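You operate a simulated robot arm through the tools that you are given. There is no shell and no other tool.

You run a simulated robot arm. Do the job below in one go: nothing can be reset, and whatever is moved stays where it is left.

JOB
Roll the bubbles out of the green book's label on the corner frame.
Fine: clamp it first and leave it clamped square; use the hand roller and put it back on the rest. Set down upright: hand roller. What is to be rubbed or washed off counts as gone when no trace of it is left.

Only the result counts: the job must be done as asked and must still hold three seconds after the hand-in. Knocking over, shifting, dropping, spilling or breaking anything else fails it.

ROBOT AND FRAMES
A 7-joint arm with a two-finger parallel gripper, fixed in place. Base frame: the origin is on the floor under the middle of its stand, x ahead of it, y to its left, z up; the work surface is at about z = 938. Units: mm, degrees, N and s.
With the tool pointing down near the work surface it reaches from about 280 to 680 mm from the base axis. Its first joint turns from -66.0 to 66.0 degrees. Payload 1.57 kg.
Tool frame: the origin (TCP) lies between the finger pads and is the grasp point; the fingertips stand 30 mm ahead of it; z points along the fingers, y is the line along which they close. The gripper opens to 110 mm. The fingers are 24 mm wide and 12 mm thick; the gripper's body (48 by 112 mm) begins 78 mm behind the TCP.
Orientation is told as [roll, pitch, yaw] about the base's x, y, z axes, in that order, counted from this pose: with the fingers straight down and closing along the base's y, the tool's x points along the base's -x, its y along +y and its z along -z.

CONTROLS
- The arm moves only by the tool nudge_tool. Its argument "motion" is text: rows parted by semicolons, each of 7 numbers parted by spaces: the turn, a rotation vector about the tool's x, y, z in units of 180 degrees (1.0 is 180 degrees), then the shift along the tool's x, y, z in units of 200 mm (1.0 is 200 mm), then the finger opening in mm, from 0 to 110. In form: rx ry rz x y z claw; .... A call has 1 to 20 rows; each row is the pose to reach, as a shift and turn from the pose commanded when the call began, along the tool's axes at that moment. A call with a number of a shift or a turn outside -1 to 1 is refused whole. Rows are played at 5 a second. More than 50 mm and 8.6 degrees between two rows, or a gripper value outside its range, and nothing of the call is played. Where a pose cannot be reached the arm comes as near as it can. A force on the tool above 40 N (or 10 N above the force at the start of the call, whichever is more), or a blocked arm, ends the call early, and 0.2 s more pass. The fingers move at their own pace (about 108 mm/s each) and stop on an object; they squeeze with about 24 N. The grip force told is the motor's: it shows also when the fingers shut on nothing. Time passes only in rows, and 0.2 s behind the last, so rows that repeat a pose let the fingers close. The reply holds the time, the measured pose of the TCP, the force on the tool along the base axes, the opening and the grip force, in the units named above and with some noise, with the torque about the TCP (base axes, N m) and any sound that the robot's microphone picked up.
- Cameras (640 x 400 px; columns grow to the right, rows downward): "scene" is fixed at [166.7, -393.8, 1401.5]; the picture's right is [0.75, -0.66, 0.00], its down [-0.39, -0.45, -0.80] and it looks along [0.53, 0.61, -0.59] (base axes); focal length 233 px, centre (320, 200). "wrist" rides on the gripper at [70, 16, -141] in the tool frame; the picture's right is [-0.23, 0.97, 0.00], its down [-0.86, -0.20, -0.48] and it looks along [-0.47, -0.11, 0.88] (tool axes); focal length 222 px, centre (320, 200). There is no depth. A picture from a camera that has moved, and an enlarged one, comes with that camera's place and axes in the base frame and with its lens.
- camera(camera): a new picture of that camera. The clock stands still meanwhile.
- close_up(camera, box): a new picture of the part [left, top, right, bottom] of that camera's present view, enlarged. The clock stands still meanwhile.
- finish_job(): hands the job in; it is judged then, once.

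Places have to be worked out from the pictures, the camera data and where the tool is seen. Open the gripper and draw the arm clear of the work before you hand the job in, unless the task says otherwise.

The tools are called after "Emit:" by a JSON object that holds its "fn" and its "kwargs". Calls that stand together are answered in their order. nudge_tool: Moves the arm, as the interface text tells. Its arguments: {"type":"object","properties":{"motion":{"type":"string"}},"required":["motion"]} The other tools are called the same way: camera (camera) takes a picture; close_up (camera, box) takes an enlarged picture of a part of a camera's view; finish_job () hands the job in.

At the start:

```text
t: 0.0
ee_pos: [420.5, -66.7, 1268.7]
tool_rot: [0.0, 0.0, 0.0]
contact_force: [0.4, -0.3, 0.5]
torque: [0.03, 0.03, -0.04]
gripper_width: 109.9
grip_force: 0.1
```

scene: 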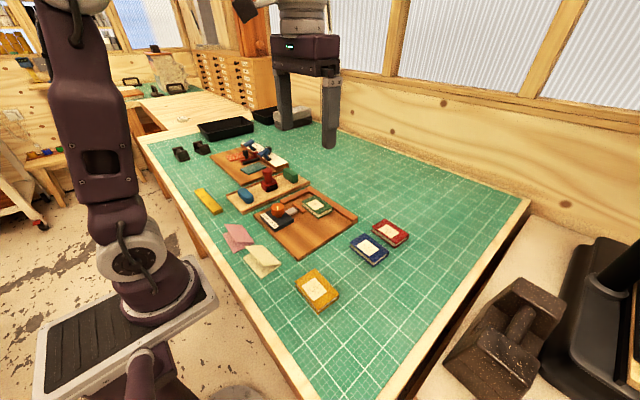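
wrist: 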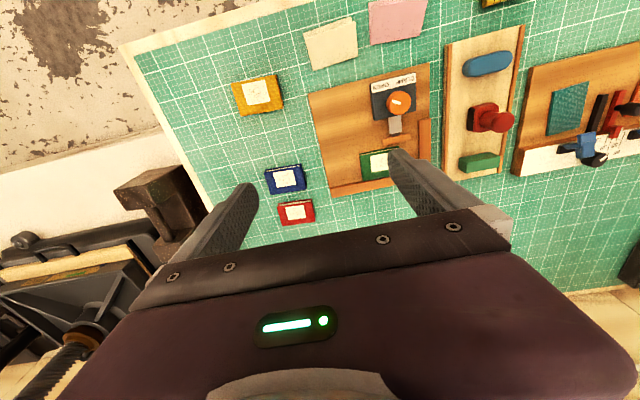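

I'll look closely at the bench first: the corner frame with the green book, and the rack with the rollers.

Emit:
{"fn": "close_up", "kwargs": {"camera": "scene", "box": [240, 170, 400, 270]}}

Emit:
{"fn": "close_up", "kwargs": {"camera": "scene", "box": [190, 120, 350, 220]}}

Emit:
{"fn": "close_up", "kwargs": {"camera": "wrist", "box": [300, 50, 460, 150]}}

Emit:
{"fn": "close_up", "kwargs": {"camera": "wrist", "box": [440, 30, 640, 190]}}

```text
4.00 times, centred on (320, 220) of scene
camera zoom: at [166.7, -393.8, 1401.5], right [0.75, -0.66, 0.0], down [-0.39, -0.45, -0.8], along [0.53, 0.61, -0.59], focal length 931 px, centre (320, 120)
```

zoom: 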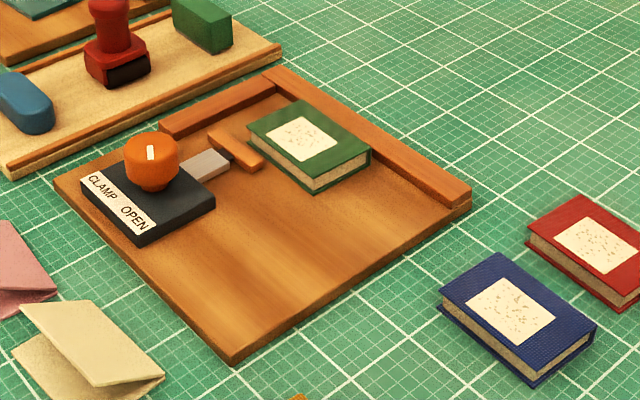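

```text
4.00 times, centred on (270, 170) of scene
camera zoom: at [166.7, -393.8, 1401.5], right [0.75, -0.66, 0.0], down [-0.39, -0.45, -0.8], along [0.53, 0.61, -0.59], focal length 931 px, centre (520, 320)
```

zoom: 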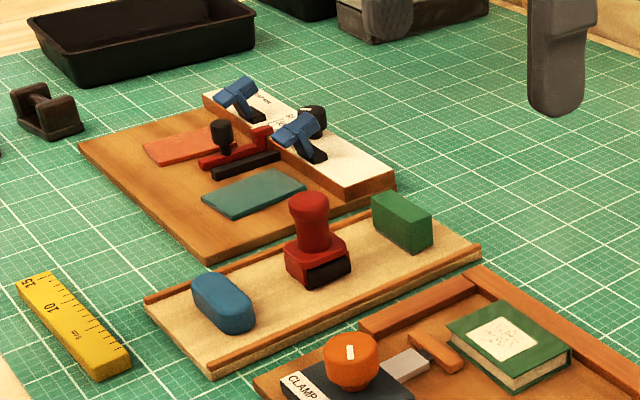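

```text
4.00 times, centred on (380, 100) of wrist
camera zoom: at [351.5, -50.5, 1411.1], right [0.23, 0.97, 0.0], down [0.86, -0.2, 0.48], along [0.47, -0.11, -0.88], focal length 888 px, centre (80, 600)
```

zoom: 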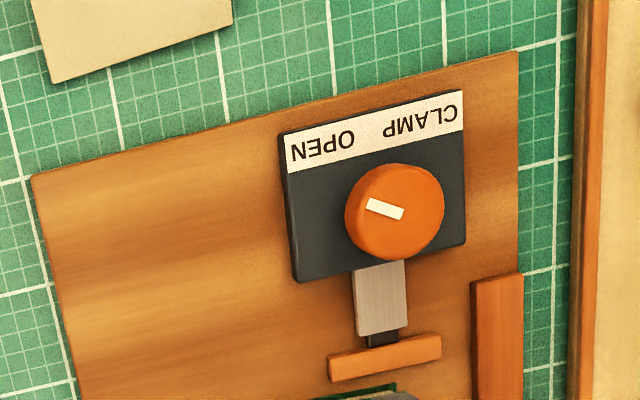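

```text
2.50 times, centred on (540, 110) of wrist
camera zoom: at [351.5, -50.5, 1411.1], right [0.23, 0.97, 0.0], down [0.86, -0.2, 0.48], along [0.47, -0.11, -0.88], focal length 555 px, centre (-230, 425)
```

zoom: 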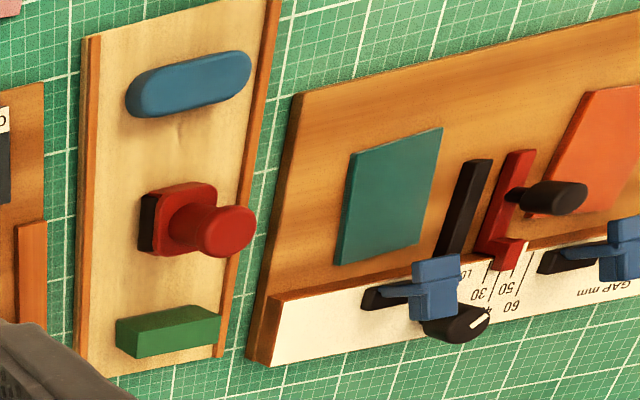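

The red, upright-handled tool on the tray looks like the roller, at about (484, 240). The green book is around (530, 38) and the clamp knob around (422, 83). I'll move the arm above the frame for a closer wrist view.

Emit:
{"fn": "nudge_tool", "kwargs": {"motion": "0 0 0 0.02 0.127 0.119 110; 0 0 0 0.04 0.254 0.238 110; 0 0 0 0.06 0.381 0.357 110; 0 0 0 0.08 0.508 0.476 110; 0 0 0 0.1 0.635 0.595 110; 0 0 0 0.1 0.635 0.595 110"}}

Emit:
{"fn": "camera", "kwargs": {"camera": "wrist"}}

Emit:
{"fn": "camera", "kwargs": {"camera": "scene"}}

```text
t: 1.4
ee_pos: [402.5, 61.4, 1151.8]
tool_rot: [0.0, 0.0, 0.0]
contact_force: [-0.3, 0.4, -0.1]
torque: [-0.02, -0.03, 0.0]
gripper_width: 110.1
grip_force: 0.1
```

```text
taken
camera wrist: at [331.9, 77.8, 1292.6], right [0.23, 0.97, 0.0], down [0.85, -0.2, 0.48], along [0.47, -0.11, -0.88], focal length 222 px, centre (320, 200)
```

wrist: 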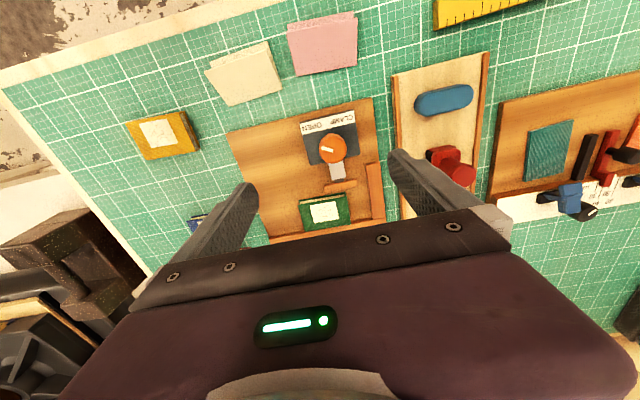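

```text
taken
```

scene: 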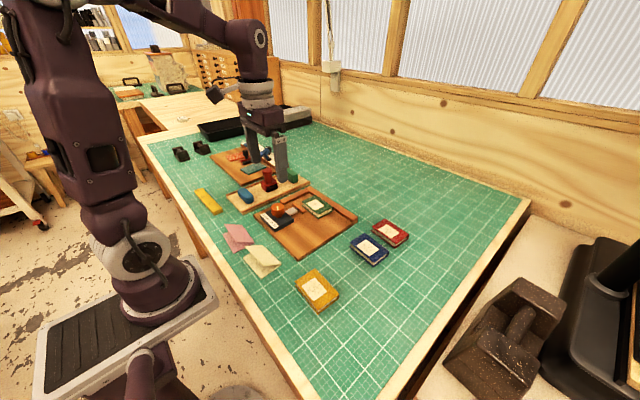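

The wrist view shows the frame between the fingers. I'll enlarge the frame and the tray.

Emit:
{"fn": "close_up", "kwargs": {"camera": "wrist", "box": [220, 90, 400, 245]}}

Emit:
{"fn": "close_up", "kwargs": {"camera": "wrist", "box": [290, 100, 370, 160]}}

Emit:
{"fn": "close_up", "kwargs": {"camera": "wrist", "box": [280, 160, 390, 245]}}

Emit:
{"fn": "close_up", "kwargs": {"camera": "wrist", "box": [380, 60, 510, 200]}}

```text
2.58 times, centred on (310, 168) of wrist
camera zoom: at [331.9, 77.8, 1292.6], right [0.23, 0.97, 0.0], down [0.85, -0.2, 0.48], along [0.47, -0.11, -0.88], focal length 573 px, centre (346, 284)
```

zoom: 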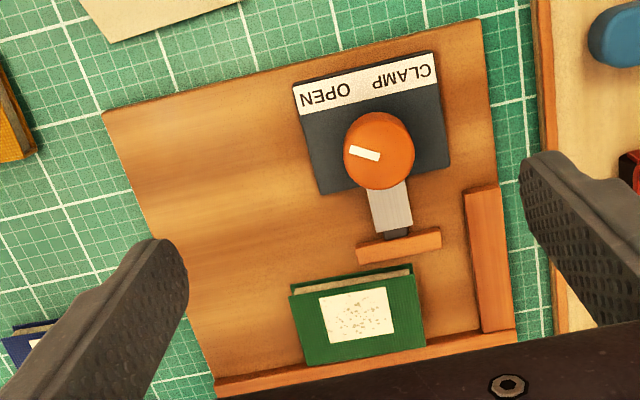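

```text
6.67 times, centred on (330, 130) of wrist
camera zoom: at [331.9, 77.8, 1292.6], right [0.23, 0.97, 0.0], down [0.85, -0.2, 0.48], along [0.47, -0.11, -0.88], focal length 1481 px, centre (253, 667)
```

zoom: 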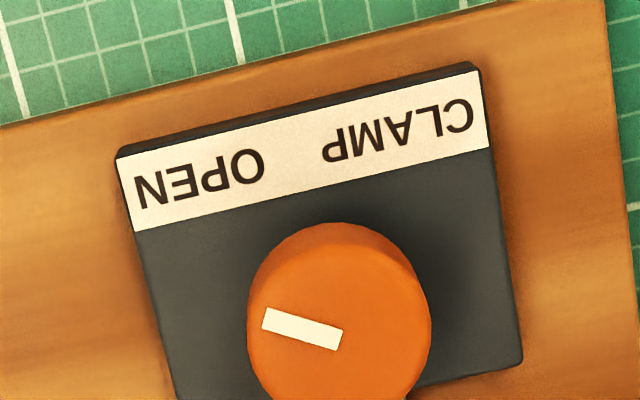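

```text
4.71 times, centred on (335, 202) of wrist
camera zoom: at [331.9, 77.8, 1292.6], right [0.23, 0.97, 0.0], down [0.85, -0.2, 0.48], along [0.47, -0.11, -0.88], focal length 1045 px, centre (249, 188)
```

zoom: 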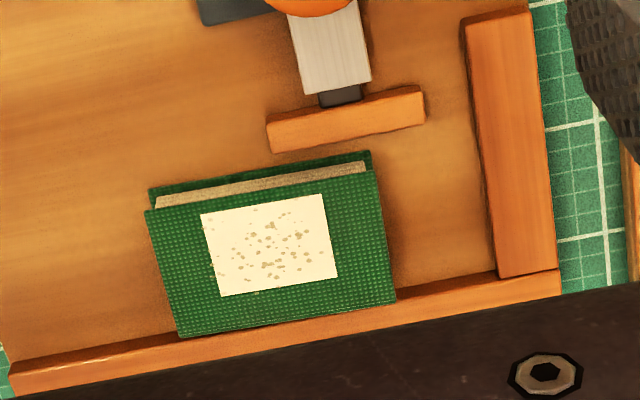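

```text
2.86 times, centred on (445, 130) of wrist
camera zoom: at [331.9, 77.8, 1292.6], right [0.23, 0.97, 0.0], down [0.85, -0.2, 0.48], along [0.47, -0.11, -0.88], focal length 635 px, centre (-37, 400)
```

zoom: 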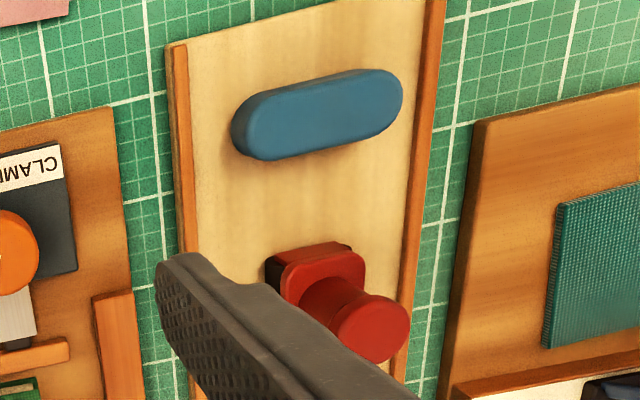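

The book is about 82 × 57 mm, sitting around x 507–564 and y -2 to 80, and it looks slightly off-square and away from the fences. I'll move forward and lower to measure the gaps.

Emit:
{"fn": "nudge_tool", "kwargs": {"motion": "0 0 0 -0.2 0 0.08 110; 0 0 0 -0.4 0 0.16 110; 0 0 0 -0.6 0 0.24 110; 0 0 0 -0.6 0 0.24 110"}}

Emit:
{"fn": "camera", "kwargs": {"camera": "wrist"}}

Emit:
{"fn": "close_up", "kwargs": {"camera": "wrist", "box": [250, 100, 410, 200]}}

Emit:
{"fn": "close_up", "kwargs": {"camera": "wrist", "box": [200, 40, 420, 240]}}

```text
t: 2.4
ee_pos: [522.8, 59.4, 1102.3]
tool_rot: [0.0, 0.0, 0.0]
contact_force: [0.2, 0.2, 0.2]
torque: [0.0, -0.04, 0.0]
gripper_width: 110.0
grip_force: 0.0
```

```text
taken
camera wrist: at [452.9, 76.7, 1244.7], right [0.23, 0.97, 0.0], down [0.86, -0.2, 0.48], along [0.47, -0.11, -0.88], focal length 222 px, centre (320, 200)
```

wrist: 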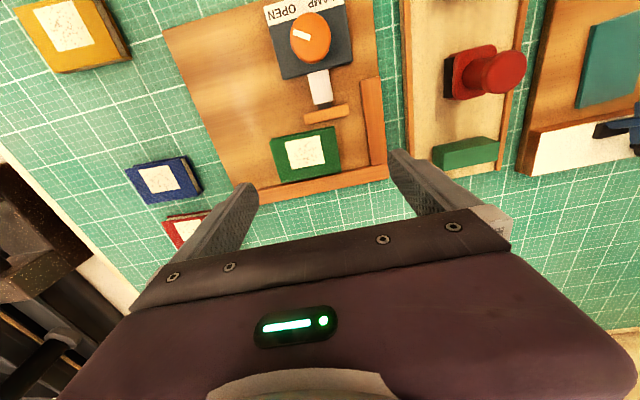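

```text
4.00 times, centred on (330, 150) of wrist
camera zoom: at [452.9, 76.7, 1244.7], right [0.23, 0.97, 0.0], down [0.86, -0.2, 0.48], along [0.47, -0.11, -0.88], focal length 888 px, centre (280, 400)
```

zoom: 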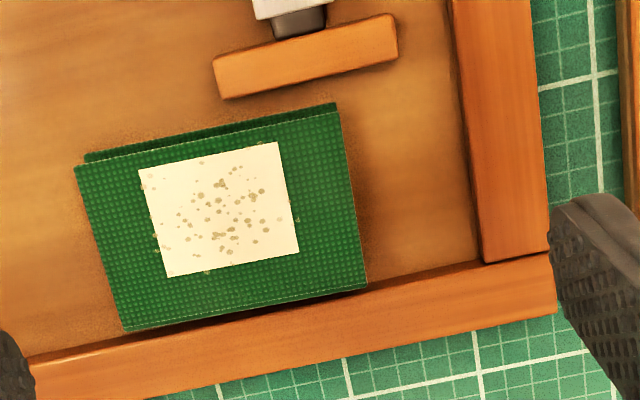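

```text
2.00 times, centred on (310, 140) of wrist
camera zoom: at [452.9, 76.7, 1244.7], right [0.23, 0.97, 0.0], down [0.86, -0.2, 0.48], along [0.47, -0.11, -0.88], focal length 444 px, centre (340, 320)
```

zoom: 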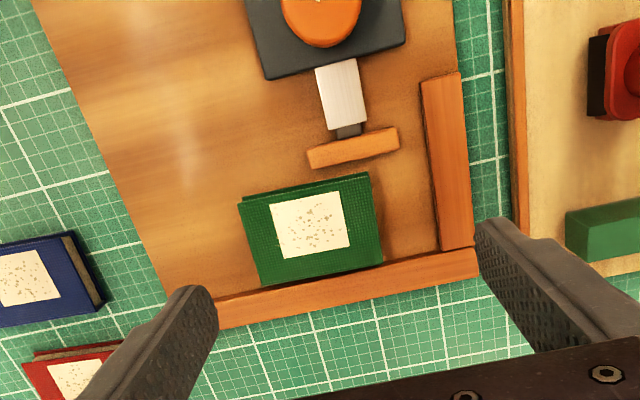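

The book is turned about -2.6° and stands about 10 mm off the far fence and 38 mm off the side fence. I'll zoom on the corner, the clamp bar and the knob to measure the geometry.

Emit:
{"fn": "close_up", "kwargs": {"camera": "wrist", "box": [340, 70, 420, 190]}}

Emit:
{"fn": "close_up", "kwargs": {"camera": "wrist", "box": [250, 170, 350, 220]}}

Emit:
{"fn": "close_up", "kwargs": {"camera": "wrist", "box": [260, 0, 380, 130]}}

Emit:
{"fn": "close_up", "kwargs": {"camera": "wrist", "box": [400, 0, 540, 180]}}

```text
3.33 times, centred on (380, 130) of wrist
camera zoom: at [452.9, 76.7, 1244.7], right [0.23, 0.97, 0.0], down [0.86, -0.2, 0.48], along [0.47, -0.11, -0.88], focal length 740 px, centre (120, 433)
```

zoom: 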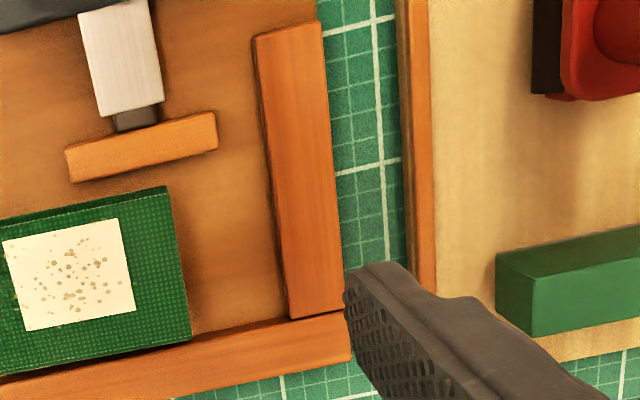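

```text
6.40 times, centred on (300, 195) of wrist
camera zoom: at [452.9, 76.7, 1244.7], right [0.23, 0.97, 0.0], down [0.86, -0.2, 0.48], along [0.47, -0.11, -0.88], focal length 1422 px, centre (448, 232)
```

zoom: 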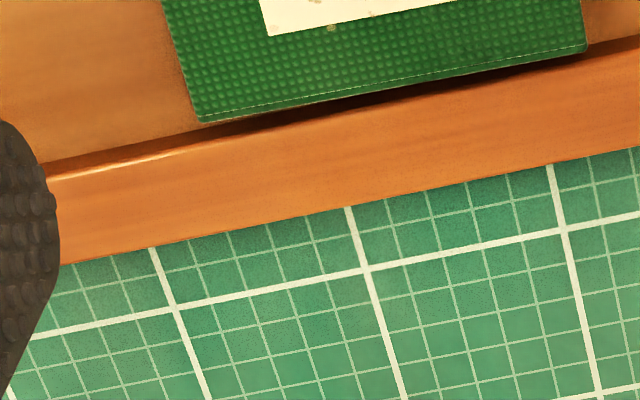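

```text
3.08 times, centred on (320, 65) of wrist
camera zoom: at [452.9, 76.7, 1244.7], right [0.23, 0.97, 0.0], down [0.86, -0.2, 0.48], along [0.47, -0.11, -0.88], focal length 684 px, centre (320, 615)
```

zoom: 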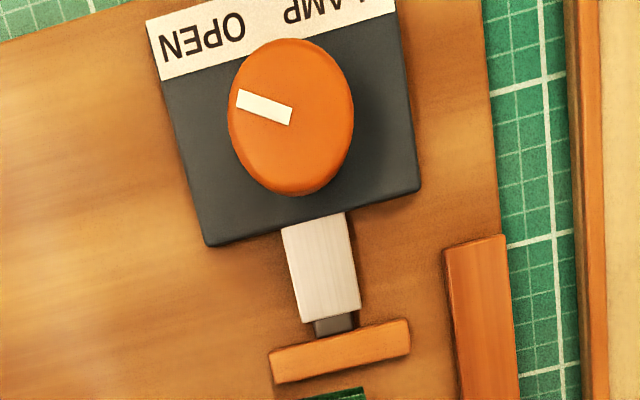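

```text
2.22 times, centred on (470, 90) of wrist
camera zoom: at [452.9, 76.7, 1244.7], right [0.23, 0.97, 0.0], down [0.86, -0.2, 0.48], along [0.47, -0.11, -0.88], focal length 494 px, centre (-13, 444)
```

zoom: 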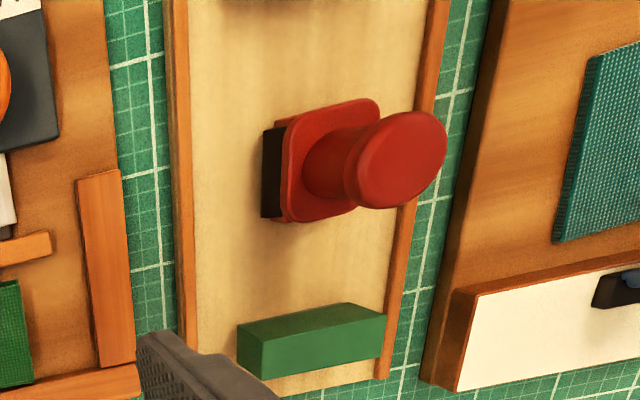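

The pointer sits about 60° toward OPEN, the knob centre is near (419, 76), and its top is near z 997. Next I'll look at the red tool more closely to see whether it is the roller.

Emit:
{"fn": "close_up", "kwargs": {"camera": "scene", "box": [230, 160, 320, 215]}}

Emit:
{"fn": "close_up", "kwargs": {"camera": "wrist", "box": [430, 30, 540, 110]}}

Emit:
{"fn": "camera", "kwargs": {"camera": "scene"}}

```text
7.11 times, centred on (275, 188) of scene
camera zoom: at [166.8, -393.8, 1401.5], right [0.75, -0.66, 0.0], down [-0.39, -0.45, -0.8], along [0.53, 0.61, -0.59], focal length 1654 px, centre (640, 289)
```

zoom: 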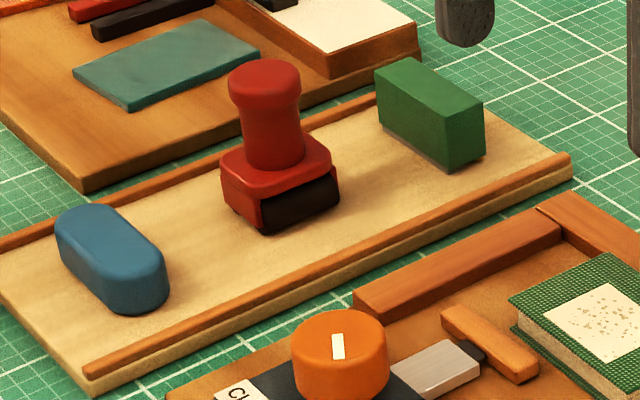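

```text
5.00 times, centred on (485, 70) of wrist
camera zoom: at [452.9, 76.7, 1244.7], right [0.23, 0.97, 0.0], down [0.86, -0.2, 0.48], along [0.47, -0.11, -0.88], focal length 1111 px, centre (-505, 850)
```

zoom: 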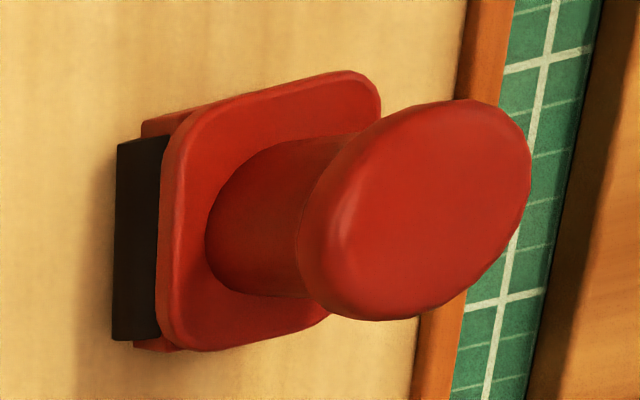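

```text
taken
```

scene: 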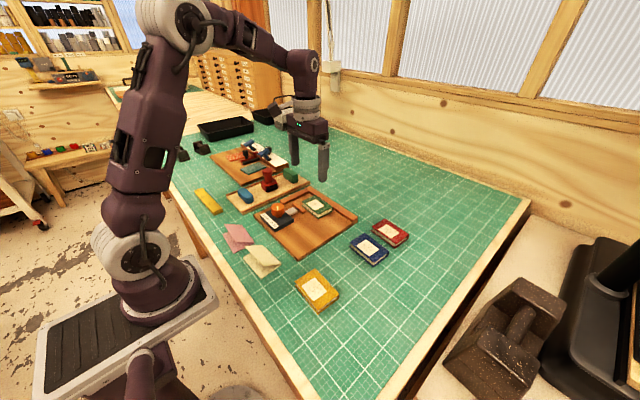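

The red tool has a handle with a black roller under its plate, and its handle top is near (484, 234, 1021). I'll move over the tray to get its geometry from a second viewpoint.

Emit:
{"fn": "nudge_tool", "kwargs": {"motion": "0 0 0 0.053 0.175 0.013 110; 0 0 0 0.106 0.35 0.026 110; 0 0 0 0.159 0.525 0.039 110; 0 0 0 0.212 0.7 0.052 110; 0 0 0 0.265 0.875 0.065 110; 0 0 0 0.265 0.875 0.065 110"}}

Emit:
{"fn": "camera", "kwargs": {"camera": "wrist"}}

Emit:
{"fn": "close_up", "kwargs": {"camera": "wrist", "box": [260, 90, 400, 210]}}

Emit:
{"fn": "close_up", "kwargs": {"camera": "wrist", "box": [100, 40, 260, 180]}}

```text
t: 3.8
ee_pos: [468.9, 234.1, 1088.9]
tool_rot: [0.0, -0.1, 0.0]
contact_force: [0.2, 0.2, -0.2]
torque: [0.04, 0.02, 0.02]
gripper_width: 109.8
grip_force: 0.0
```

```text
taken
camera wrist: at [398.9, 251.8, 1230.8], right [0.23, 0.97, 0.0], down [0.85, -0.2, 0.48], along [0.47, -0.11, -0.88], focal length 222 px, centre (320, 200)
```

wrist: 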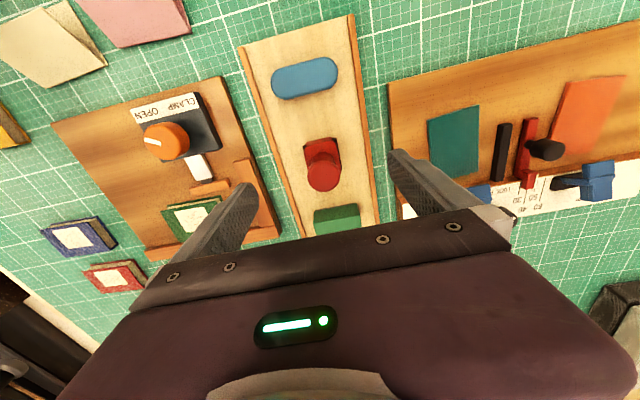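

```text
3.33 times, centred on (330, 150) of wrist
camera zoom: at [398.9, 251.8, 1230.8], right [0.23, 0.97, 0.0], down [0.85, -0.2, 0.48], along [0.47, -0.11, -0.88], focal length 740 px, centre (287, 367)
```

zoom: 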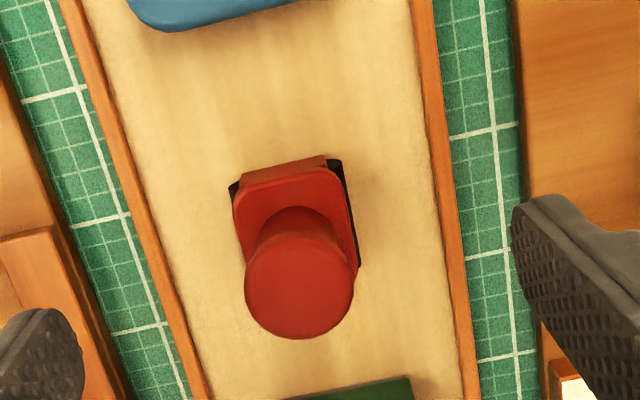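

```text
2.86 times, centred on (180, 110) of wrist
camera zoom: at [398.9, 251.8, 1230.8], right [0.23, 0.97, 0.0], down [0.85, -0.2, 0.48], along [0.47, -0.11, -0.88], focal length 635 px, centre (720, 457)
```

zoom: 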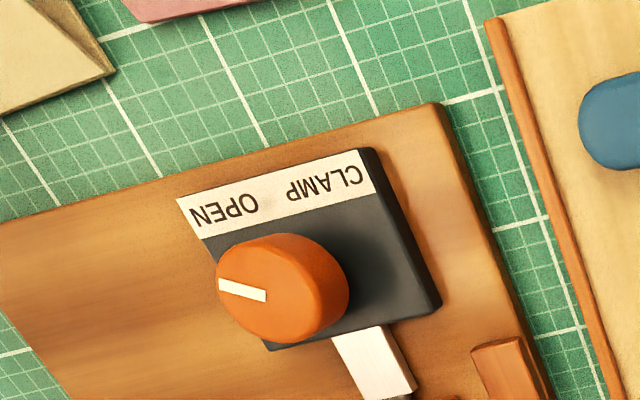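

The roller stands at (484, 235.5) with its axis along x and its handle top near z 1021. The frame's yaw is about 0.

First I'll square the book by pushing it against the far fence, keeping the fingers (opened 20 mm) beside the clamp bar. I'm moving over to the start point now.

Emit:
{"fn": "nudge_tool", "kwargs": {"motion": "0 0 0 -0.0165 -0.2 0 60; 0 0 0 -0.033 -0.4 0 20; 0 0 0 -0.05 -0.6 0 20; 0 0 0 -0.066 -0.8 0 20; 0 0 0 -0.0825 -0.99 0 20; 0 0 0 -0.0825 -0.99 0 20"}}

Emit:
{"fn": "nudge_tool", "kwargs": {"motion": "0 0 0 0 -0.0965 0 20; 0 0 0 0 -0.0965 0.2 20; 0 0 0 0 -0.0965 0.35 20; 0 0 0 0 -0.0965 0.35 20"}}

Emit:
{"fn": "camera", "kwargs": {"camera": "wrist"}}

Emit:
{"fn": "close_up", "kwargs": {"camera": "scene", "box": [240, 150, 400, 270]}}

```text
t: 5.2
ee_pos: [486.1, 37.0, 1088.0]
tool_rot: [0.1, -0.1, -0.1]
contact_force: [-0.6, 0.7, 0.1]
torque: [0.02, 0.02, 0.01]
gripper_width: 20.0
grip_force: 0.1
```

```text
t: 6.2
ee_pos: [483.4, 18.4, 1019.3]
tool_rot: [0.0, 0.0, 0.0]
contact_force: [0.0, 0.0, -0.7]
torque: [0.0, 0.0, -0.02]
gripper_width: 19.9
grip_force: 0.1
```

```text
taken
camera wrist: at [414.8, 34.7, 1161.1], right [0.23, 0.97, 0.0], down [0.86, -0.2, 0.48], along [0.47, -0.11, -0.88], focal length 222 px, centre (320, 200)
```

wrist: 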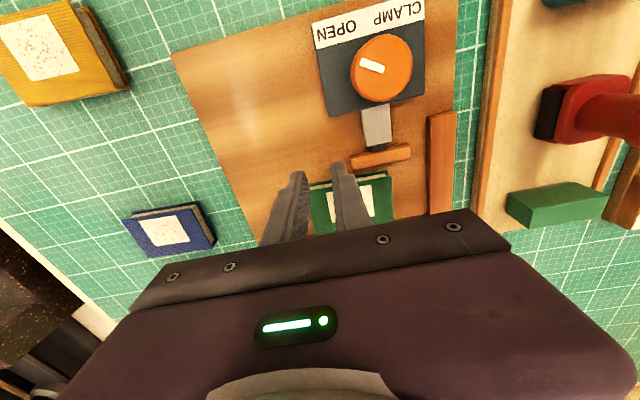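

```text
3.33 times, centred on (320, 210) of scene
camera zoom: at [166.7, -393.8, 1401.5], right [0.75, -0.66, 0.0], down [-0.39, -0.45, -0.8], along [0.53, 0.61, -0.59], focal length 776 px, centre (320, 167)
```

zoom: 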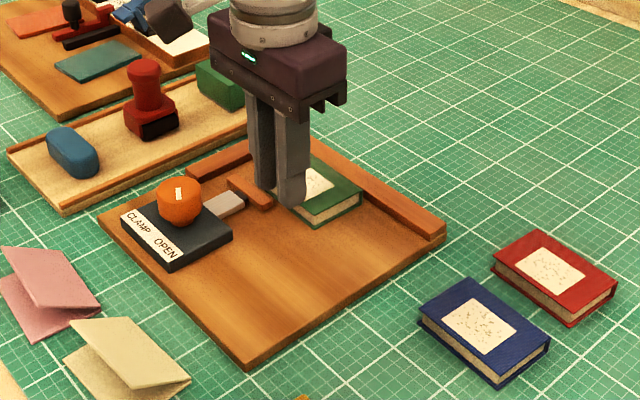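

The fingers are hovering just in front of the book's near edge, clear of the clamp bar. I'll lower the tips to about z 954.

Emit:
{"fn": "nudge_tool", "kwargs": {"motion": "0 0 0 0 0 0.08 20; 0 0 0 0 0 0.14 20; 0 0 0 0 0 0.175 20; 0 0 0 0 0 0.175 20"}}

Emit:
{"fn": "camera", "kwargs": {"camera": "wrist"}}

Emit:
{"fn": "close_up", "kwargs": {"camera": "scene", "box": [270, 180, 370, 240]}}

```text
t: 7.2
ee_pos: [484.2, 18.8, 984.1]
tool_rot: [-0.1, -0.1, 0.0]
contact_force: [-0.5, -0.2, 0.5]
torque: [-0.02, -0.01, 0.02]
gripper_width: 20.2
grip_force: 0.0
```

```text
taken
camera wrist: at [414.9, 34.4, 1126.1], right [0.23, 0.97, 0.0], down [0.85, -0.2, 0.48], along [0.47, -0.11, -0.88], focal length 222 px, centre (320, 200)
```

wrist: 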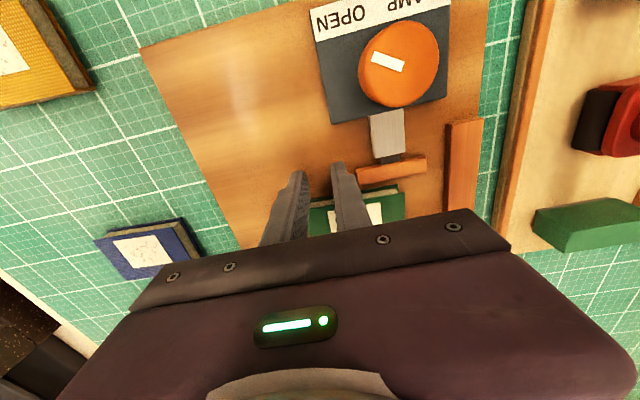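

```text
6.40 times, centred on (320, 210) of scene
camera zoom: at [166.7, -393.8, 1401.5], right [0.75, -0.66, 0.0], down [-0.39, -0.45, -0.8], along [0.53, 0.61, -0.59], focal length 1489 px, centre (320, 136)
```

zoom: 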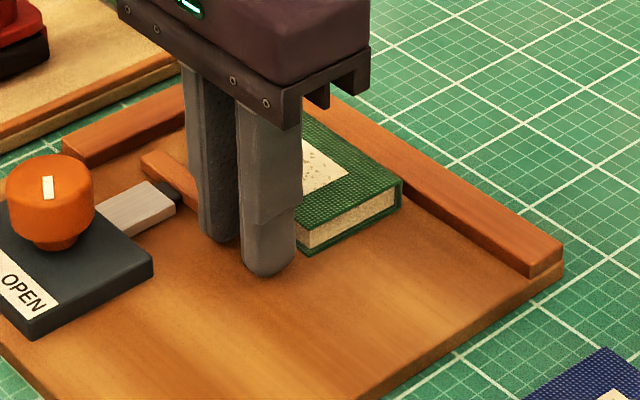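

The tips are down at z 954, just in front of the book. I'll push slowly in +x, watching the force.

Emit:
{"fn": "nudge_tool", "kwargs": {"motion": "0 0 0 -0.02 0 0 20; 0 0 0 -0.04 0 0 20; 0 0 0 -0.05 0 0 20; 0 0 0 -0.06 0 0 20; 0 0 0 -0.07 0 0 20; 0 0 0 -0.075 0 0 20; 0 0 0 -0.08 0 0 20; 0 0 0 -0.08 0 0 20"}}

Emit:
{"fn": "close_up", "kwargs": {"camera": "scene", "box": [270, 180, 370, 240]}}

```text
t: 9.0
ee_pos: [501.0, 17.7, 984.1]
tool_rot: [0.0, 0.0, 0.1]
contact_force: [-4.0, -0.4, 1.0]
torque: [0.07, 0.07, -0.02]
gripper_width: 20.6
grip_force: 0.1
```

```text
6.40 times, centred on (320, 210) of scene
camera zoom: at [166.6, -393.8, 1401.5], right [0.75, -0.66, 0.0], down [-0.39, -0.45, -0.8], along [0.53, 0.61, -0.59], focal length 1489 px, centre (320, 136)
```

zoom: 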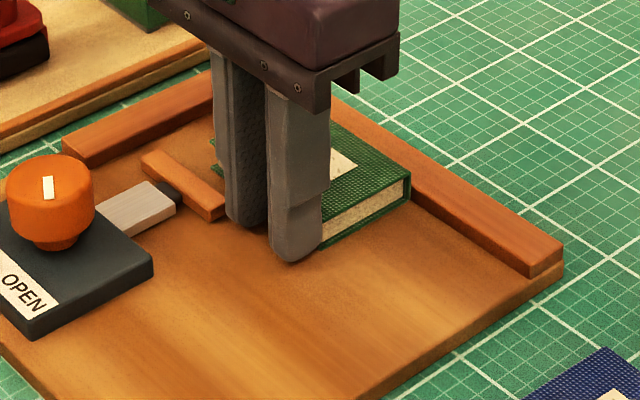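

A force of 4 N means the book is sliding. I'll go on in 1 mm steps until the fence stops it.

Emit:
{"fn": "nudge_tool", "kwargs": {"motion": "0 0 0 -0.005 0 0 20; 0 0 0 -0.01 0 0 20; 0 0 0 -0.015 0 0 20; 0 0 0 -0.015 0 0 20"}}

Emit:
{"fn": "close_up", "kwargs": {"camera": "wrist", "box": [240, 140, 440, 240]}}

```text
t: 10.0
ee_pos: [501.5, 17.0, 982.9]
tool_rot: [-0.1, 0.4, -0.1]
contact_force: [-31.6, -1.7, 8.3]
torque: [0.08, 0.57, 0.01]
gripper_width: 20.4
grip_force: 0.1
```

```text
3.20 times, centred on (340, 190) of wrist
camera zoom: at [432.2, 34.5, 1126.5], right [0.23, 0.97, 0.0], down [0.86, -0.2, 0.47], along [0.46, -0.11, -0.88], focal length 711 px, centre (256, 232)
```

zoom: 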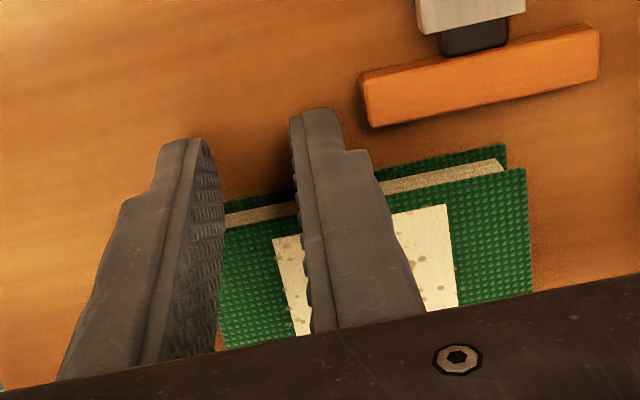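

31.6 N of resistance means the book is now seated against the far fence. I'll back off, lift, close the fingers, and go to the book's -y side.

Emit:
{"fn": "nudge_tool", "kwargs": {"motion": "0 0 0 0.05 0 0 20; 0 0 0 0.05 0 -0.175 20; 0 0 0 0.05 0 -0.3 20; 0 0 0 -0.075 -0.11 -0.3 0; 0 0 0 -0.195 -0.22 -0.3 0; 0 0 0 -0.195 -0.22 -0.3 0; 0 0 0 -0.195 -0.22 -0.3 0"}}

Emit:
{"fn": "camera", "kwargs": {"camera": "wrist"}}

Emit:
{"fn": "close_up", "kwargs": {"camera": "scene", "box": [270, 180, 370, 240]}}

```text
t: 11.6
ee_pos: [541.6, -26.3, 1044.6]
tool_rot: [0.0, 0.0, -0.1]
contact_force: [1.1, 0.0, -0.9]
torque: [-0.01, 0.04, -0.01]
gripper_width: 0.1
grip_force: 20.9
```

```text
taken
camera wrist: at [472.1, -9.3, 1186.6], right [0.23, 0.97, 0.0], down [0.86, -0.2, 0.48], along [0.47, -0.11, -0.88], focal length 222 px, centre (320, 200)
```

wrist: 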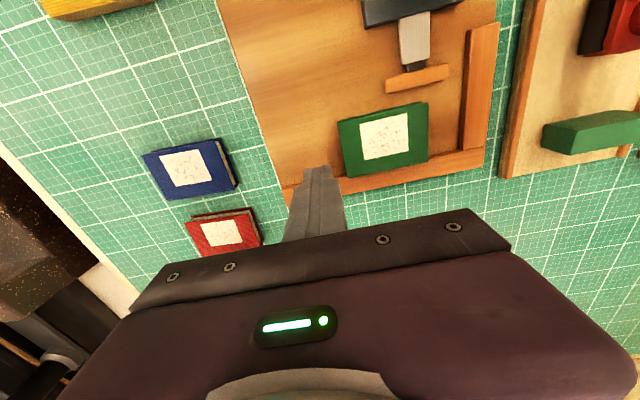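

```text
6.40 times, centred on (320, 210) of scene
camera zoom: at [166.7, -393.8, 1401.5], right [0.75, -0.66, 0.0], down [-0.39, -0.45, -0.8], along [0.53, 0.61, -0.59], focal length 1489 px, centre (320, 136)
```

zoom: 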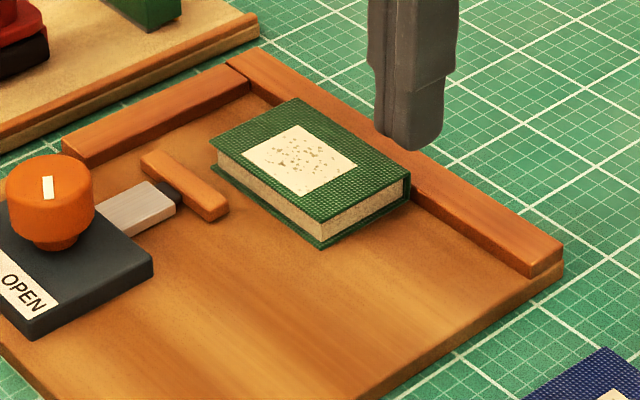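

The book is now flush with the far fence. I'll lower the closed fingers at (542, -26) on its -y side.

Emit:
{"fn": "nudge_tool", "kwargs": {"motion": "0 0 0 0 0 0.15 0; 0 0 0 0 0 0.25 0; 0 0 0 0 0 0.3 0; 0 0 0 0 0 0.3 0"}}

Emit:
{"fn": "close_up", "kwargs": {"camera": "scene", "box": [270, 180, 370, 240]}}

```text
t: 12.6
ee_pos: [542.7, -26.0, 983.7]
tool_rot: [0.0, 0.1, -0.1]
contact_force: [0.1, 0.4, 0.2]
torque: [0.0, -0.01, -0.02]
gripper_width: 0.1
grip_force: 21.5
```

```text
6.40 times, centred on (320, 210) of scene
camera zoom: at [166.7, -393.8, 1401.5], right [0.75, -0.66, 0.0], down [-0.39, -0.45, -0.8], along [0.53, 0.61, -0.59], focal length 1489 px, centre (320, 136)
```

zoom: 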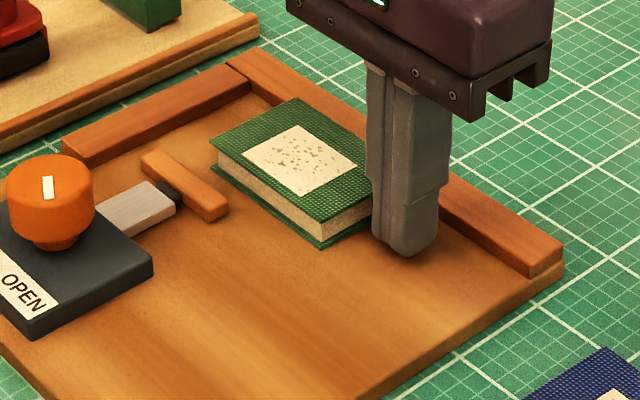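

The fingers are beside the book. I'll push it +y toward the side fence.

Emit:
{"fn": "nudge_tool", "kwargs": {"motion": "0 0 0 0 0.03 0 0; 0 0 0 0 0.05 0 0; 0 0 0 0 0.07 0 0; 0 0 0 0 0.09 0 0; 0 0 0 0 0.11 0 0; 0 0 0 0 0.13 0 0; 0 0 0 0 0.15 0 0; 0 0 0 0 0.17 0 0; 0 0 0 0 0.19 0 0; 0 0 0 0 0.21 0 0; 0 0 0 0 0.21 0 0"}}

Emit:
{"fn": "close_up", "kwargs": {"camera": "scene", "box": [270, 180, 370, 240]}}

Emit:
{"fn": "close_up", "kwargs": {"camera": "wrist", "box": [260, 60, 480, 240]}}

```text
t: 15.0
ee_pos: [541.7, 16.5, 984.7]
tool_rot: [-0.1, 0.0, 0.1]
contact_force: [-0.9, 0.3, -0.7]
torque: [-0.02, 0.0, -0.02]
gripper_width: 0.2
grip_force: 21.2
```

```text
6.40 times, centred on (320, 210) of scene
camera zoom: at [166.7, -393.8, 1401.5], right [0.75, -0.66, 0.0], down [-0.39, -0.45, -0.8], along [0.53, 0.61, -0.59], focal length 1489 px, centre (320, 136)
```

zoom: 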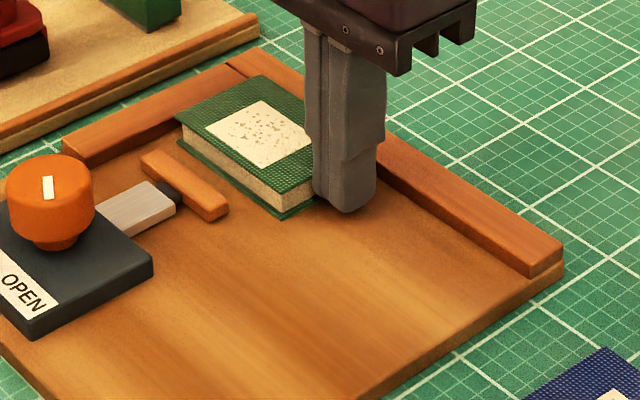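

```text
2.22 times, centred on (370, 150) of wrist
camera zoom: at [473.1, 32.6, 1126.2], right [0.23, 0.97, 0.0], down [0.86, -0.2, 0.48], along [0.47, -0.11, -0.88], focal length 494 px, centre (209, 311)
```

zoom: 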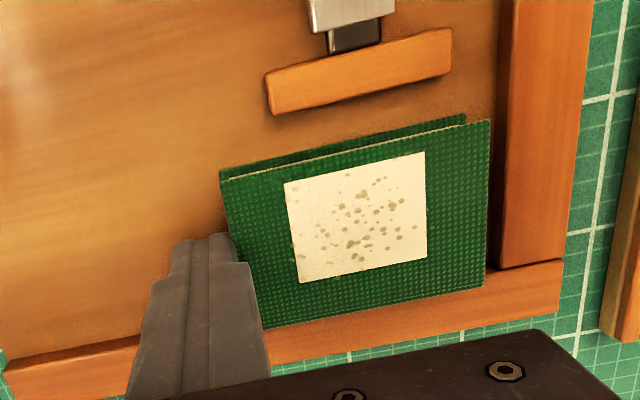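

The book is sliding along the far fence with a few millimetres left to the side fence. I'll continue slowly.

Emit:
{"fn": "nudge_tool", "kwargs": {"motion": "0 0 0 0 0.01 0 0; 0 0 0 0 0.02 0 0; 0 0 0 0 0.025 0 0; 0 0 0 0 0.03 0 0; 0 0 0 0 0.03 0 0"}}

Emit:
{"fn": "close_up", "kwargs": {"camera": "wrist", "box": [260, 60, 480, 240]}}

```text
t: 16.2
ee_pos: [542.9, 22.2, 984.2]
tool_rot: [-0.1, -0.1, 0.1]
contact_force: [0.3, -0.1, 0.4]
torque: [-0.03, -0.03, 0.01]
gripper_width: 0.1
grip_force: 21.2
```

```text
2.22 times, centred on (370, 150) of wrist
camera zoom: at [473.2, 38.3, 1126.1], right [0.23, 0.97, 0.0], down [0.86, -0.2, 0.48], along [0.47, -0.11, -0.88], focal length 494 px, centre (209, 311)
```

zoom: 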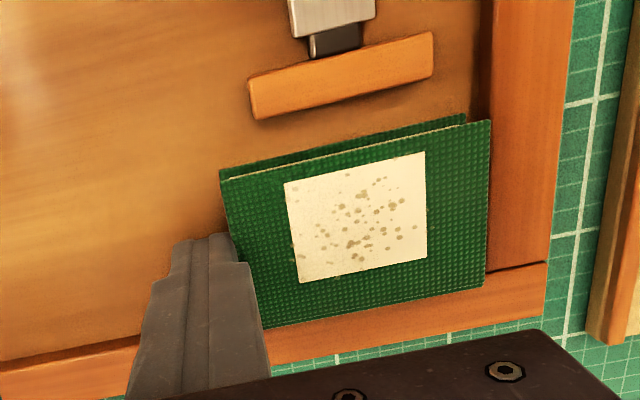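

Almost there. I'll take the last few millimetres in small steps.

Emit:
{"fn": "nudge_tool", "kwargs": {"motion": "0 0 0 0 0.005 0 0; 0 0 0 0 0.01 0 0; 0 0 0 0 0.015 0 0; 0 0 0 0 0.015 0 0"}}

Emit:
{"fn": "close_up", "kwargs": {"camera": "wrist", "box": [260, 60, 480, 240]}}

```text
t: 17.2
ee_pos: [543.3, 25.3, 984.3]
tool_rot: [0.0, 0.0, -0.1]
contact_force: [-1.0, -1.2, 1.0]
torque: [-0.03, 0.01, 0.01]
gripper_width: 0.0
grip_force: 21.1
```

```text
2.22 times, centred on (370, 150) of wrist
camera zoom: at [472.9, 41.3, 1126.2], right [0.23, 0.97, 0.0], down [0.86, -0.2, 0.48], along [0.47, -0.11, -0.88], focal length 494 px, centre (209, 311)
```

zoom: 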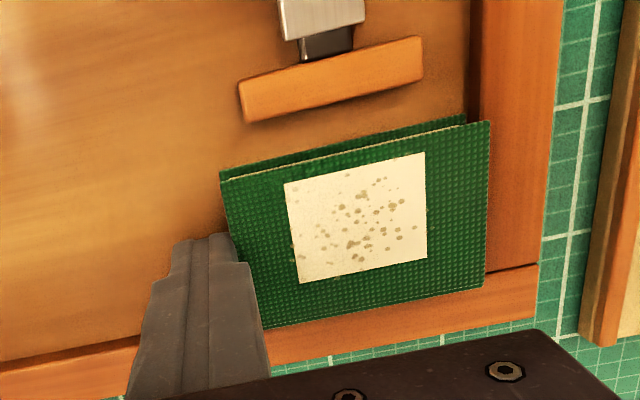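

Emit:
{"fn": "nudge_tool", "kwargs": {"motion": "0 0 0 0 0.005 0 0; 0 0 0 0 0.01 0 0; 0 0 0 0 0.015 0 0; 0 0 0 0 0.015 0 0"}}

Emit:
{"fn": "close_up", "kwargs": {"camera": "wrist", "box": [260, 60, 480, 240]}}

```text
t: 18.2
ee_pos: [543.1, 25.7, 984.6]
tool_rot: [-0.1, 0.1, 0.0]
contact_force: [0.2, -13.4, 0.8]
torque: [-0.26, 0.02, 0.0]
gripper_width: 0.0
grip_force: 20.9
```

```text
2.22 times, centred on (370, 150) of wrist
camera zoom: at [472.9, 43.3, 1126.2], right [0.23, 0.97, 0.0], down [0.85, -0.2, 0.48], along [0.47, -0.11, -0.88], focal length 494 px, centre (209, 311)
```

zoom: 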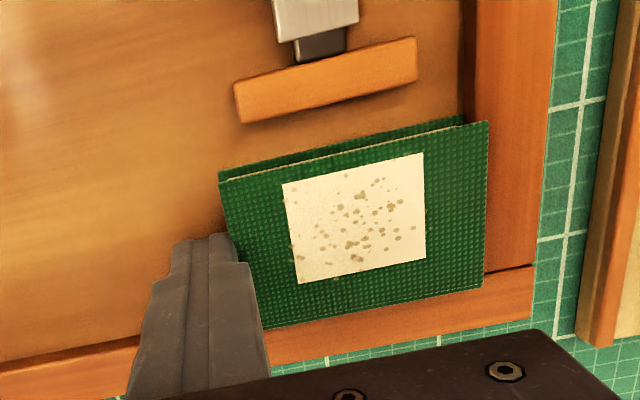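

With -13 N in y, the book is seated in the corner against both fences. I'll back off, lift, and go above the knob with the fingers open to centre on it.

Emit:
{"fn": "nudge_tool", "kwargs": {"motion": "0 0 0 0 -0.05 0 0; 0 0 0 0 -0.05 -0.2 0; 0 0 0 0 -0.05 -0.38 0; 0 0 0 0.15 0.02 -0.38 40; 0 0 0 0.3 0.1 -0.38 80; 0 0 0 0.45 0.18 -0.38 110; 0 0 0 0.6125 0.24 -0.38 110; 0 0 0 0.6125 0.24 -0.38 110"}}

Emit:
{"fn": "camera", "kwargs": {"camera": "wrist"}}

Emit:
{"fn": "close_up", "kwargs": {"camera": "wrist", "box": [240, 90, 400, 240]}}

Emit:
{"fn": "close_up", "kwargs": {"camera": "scene", "box": [250, 170, 370, 250]}}

```text
t: 20.0
ee_pos: [421.1, 76.1, 1059.8]
tool_rot: [0.0, 0.0, 0.0]
contact_force: [-0.3, -1.1, 0.0]
torque: [-0.02, -0.02, 0.02]
gripper_width: 110.1
grip_force: 0.0
```

```text
taken
camera wrist: at [350.9, 92.7, 1201.9], right [0.23, 0.97, 0.0], down [0.85, -0.2, 0.48], along [0.47, -0.11, -0.88], focal length 222 px, centre (320, 200)
```

wrist: 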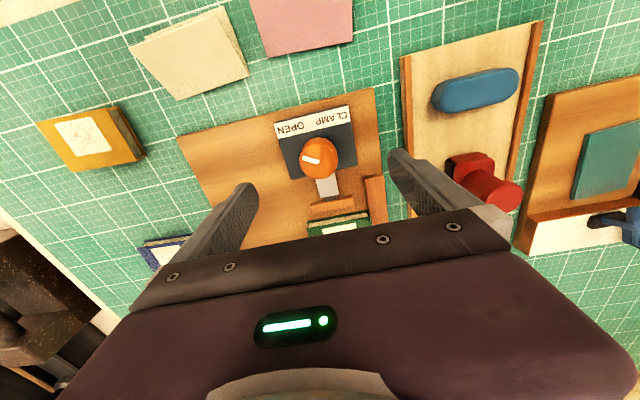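

```text
2.67 times, centred on (320, 165) of wrist
camera zoom: at [350.9, 92.7, 1201.9], right [0.23, 0.97, 0.0], down [0.85, -0.2, 0.48], along [0.47, -0.11, -0.88], focal length 592 px, centre (320, 293)
```

zoom: 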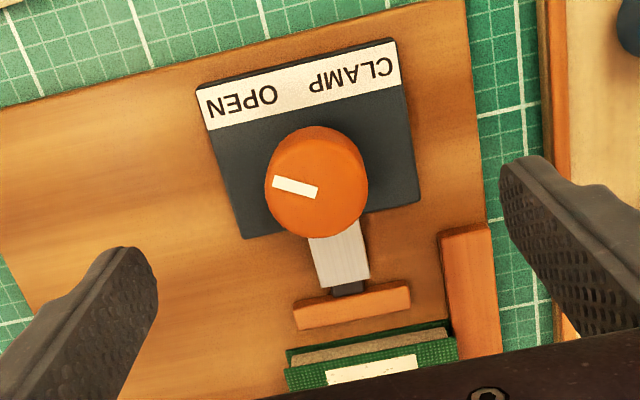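

```text
5.00 times, centred on (310, 210) of scene
camera zoom: at [166.7, -393.8, 1401.5], right [0.75, -0.66, 0.0], down [-0.39, -0.45, -0.8], along [0.53, 0.61, -0.59], focal length 1163 px, centre (370, 150)
```

zoom: 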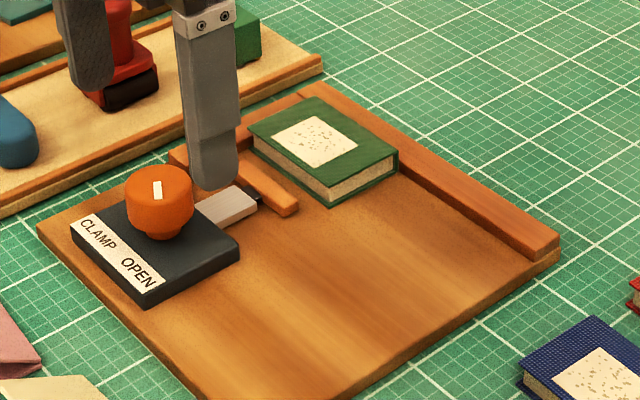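

The knob's centre is at about (418.5, 76) with a diameter of about 37 mm, right under the tool. I'll pre-turn the gripper -60° (counter-clockwise from above) so there is room to turn it clockwise toward CLAMP.

Emit:
{"fn": "nudge_tool", "kwargs": {"motion": "0 0 -0.042 0 0 0 100; 0 0 -0.084 0 0 0 90; 0 0 -0.126 0 0 0 80; 0 0 -0.168 0 0 0 70; 0 0 -0.21 0 0 0 64; 0 0 -0.252 0 0 0 64; 0 0 -0.294 0 0 0 64; 0 0 -0.333 0 0 0 64; 0 0 -0.333 0 0 0 64"}}

Emit:
{"fn": "nudge_tool", "kwargs": {"motion": "0 0 0 0 0 0.12 64; 0 0 0 0 0 0.22 64; 0 0 0 0 0 0.3 64; 0 0 0 0 0 0.3 64"}}

Emit:
{"fn": "camera", "kwargs": {"camera": "wrist"}}

Emit:
{"fn": "close_up", "kwargs": {"camera": "scene", "box": [230, 150, 350, 250]}}

```text
t: 22.0
ee_pos: [421.0, 76.4, 1060.5]
tool_rot: [0.0, -0.1, 60.1]
contact_force: [0.7, 0.1, -0.3]
torque: [-0.01, 0.02, -0.01]
gripper_width: 63.9
grip_force: 0.0
```

```text
t: 23.0
ee_pos: [418.1, 76.1, 1000.7]
tool_rot: [0.1, -0.1, 59.9]
contact_force: [1.1, -0.5, -1.2]
torque: [-0.04, 0.01, 0.03]
gripper_width: 63.8
grip_force: 0.1
```

```text
taken
camera wrist: at [370.4, 24.0, 1141.9], right [-0.73, 0.68, 0.0], down [0.6, 0.64, 0.48], along [0.33, 0.35, -0.88], focal length 222 px, centre (320, 200)
```

wrist: 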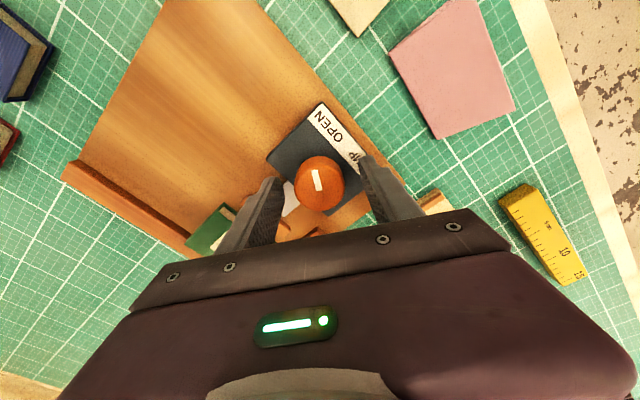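

```text
4.00 times, centred on (290, 200) of scene
camera zoom: at [166.7, -393.8, 1401.5], right [0.75, -0.66, 0.0], down [-0.39, -0.45, -0.8], along [0.53, 0.61, -0.59], focal length 931 px, centre (440, 200)
```

zoom: 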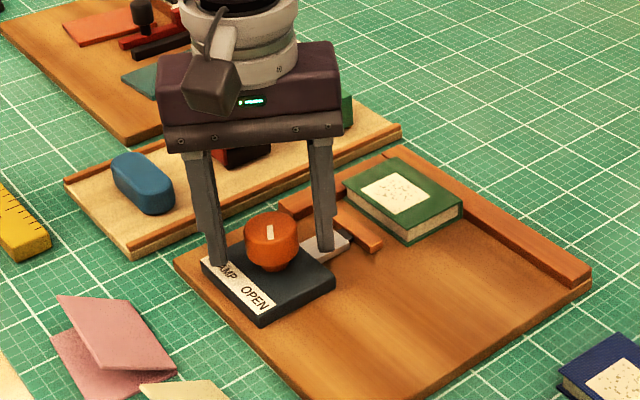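

The knob is centred between the fingers. I'll lower 4 mm and close on it.

Emit:
{"fn": "nudge_tool", "kwargs": {"motion": "0 0 0 0 0 0.02 64; 0 0 0 0 0 0.02 40; 0 0 0 0 0 0.02 30; 0 0 0 0 0 0.02 0; 0 0 0 0 0 0.02 0"}}

Emit:
{"fn": "close_up", "kwargs": {"camera": "scene", "box": [230, 150, 350, 250]}}

```text
t: 24.2
ee_pos: [419.4, 76.3, 995.9]
tool_rot: [0.0, 0.0, 59.8]
contact_force: [-1.9, 2.7, 1.0]
torque: [0.18, -0.04, -0.01]
gripper_width: 37.4
grip_force: 43.5
```

```text
4.00 times, centred on (290, 200) of scene
camera zoom: at [166.7, -393.7, 1401.5], right [0.75, -0.66, 0.0], down [-0.39, -0.45, -0.8], along [0.53, 0.61, -0.59], focal length 931 px, centre (440, 200)
```

zoom: 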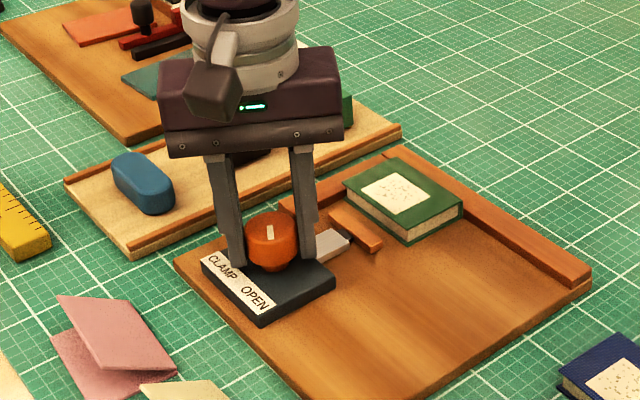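

The knob is gripped at 37.4 mm. I'll turn it clockwise 48° first and check the clamp's response.

Emit:
{"fn": "nudge_tool", "kwargs": {"motion": "0 0 0.044 0 0 0 0; 0 0 0.088 0 0 0 0; 0 0 0.132 0 0 0 0; 0 0 0.176 0 0 0 0; 0 0 0.22 0 0 0 0; 0 0 0.266 0 0 0 0; 0 0 0.266 0 0 0 0"}}

Emit:
{"fn": "close_up", "kwargs": {"camera": "scene", "box": [230, 150, 350, 250]}}

Emit:
{"fn": "camera", "kwargs": {"camera": "wrist"}}

```text
t: 25.8
ee_pos: [418.1, 75.4, 996.2]
tool_rot: [0.0, 0.0, 11.9]
contact_force: [0.7, -3.4, -3.8]
torque: [-0.06, -0.18, -0.02]
gripper_width: 37.5
grip_force: 43.6
```

```text
4.00 times, centred on (290, 200) of scene
camera zoom: at [166.8, -393.9, 1401.5], right [0.75, -0.66, 0.0], down [-0.39, -0.45, -0.8], along [0.53, 0.61, -0.59], focal length 931 px, centre (440, 200)
```

zoom: 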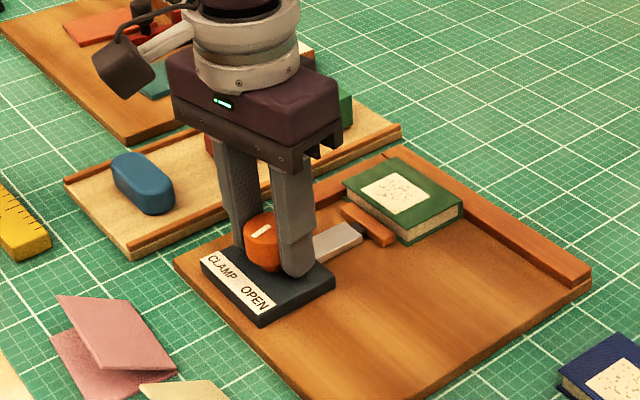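

```text
taken
camera wrist: at [348.6, 77.3, 1138.2], right [0.02, 1.0, 0.0], down [0.88, -0.02, 0.48], along [0.48, -0.01, -0.88], focal length 222 px, centre (320, 200)
```

wrist: 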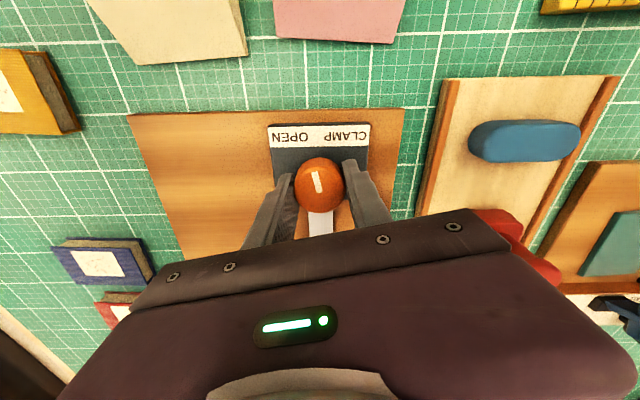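

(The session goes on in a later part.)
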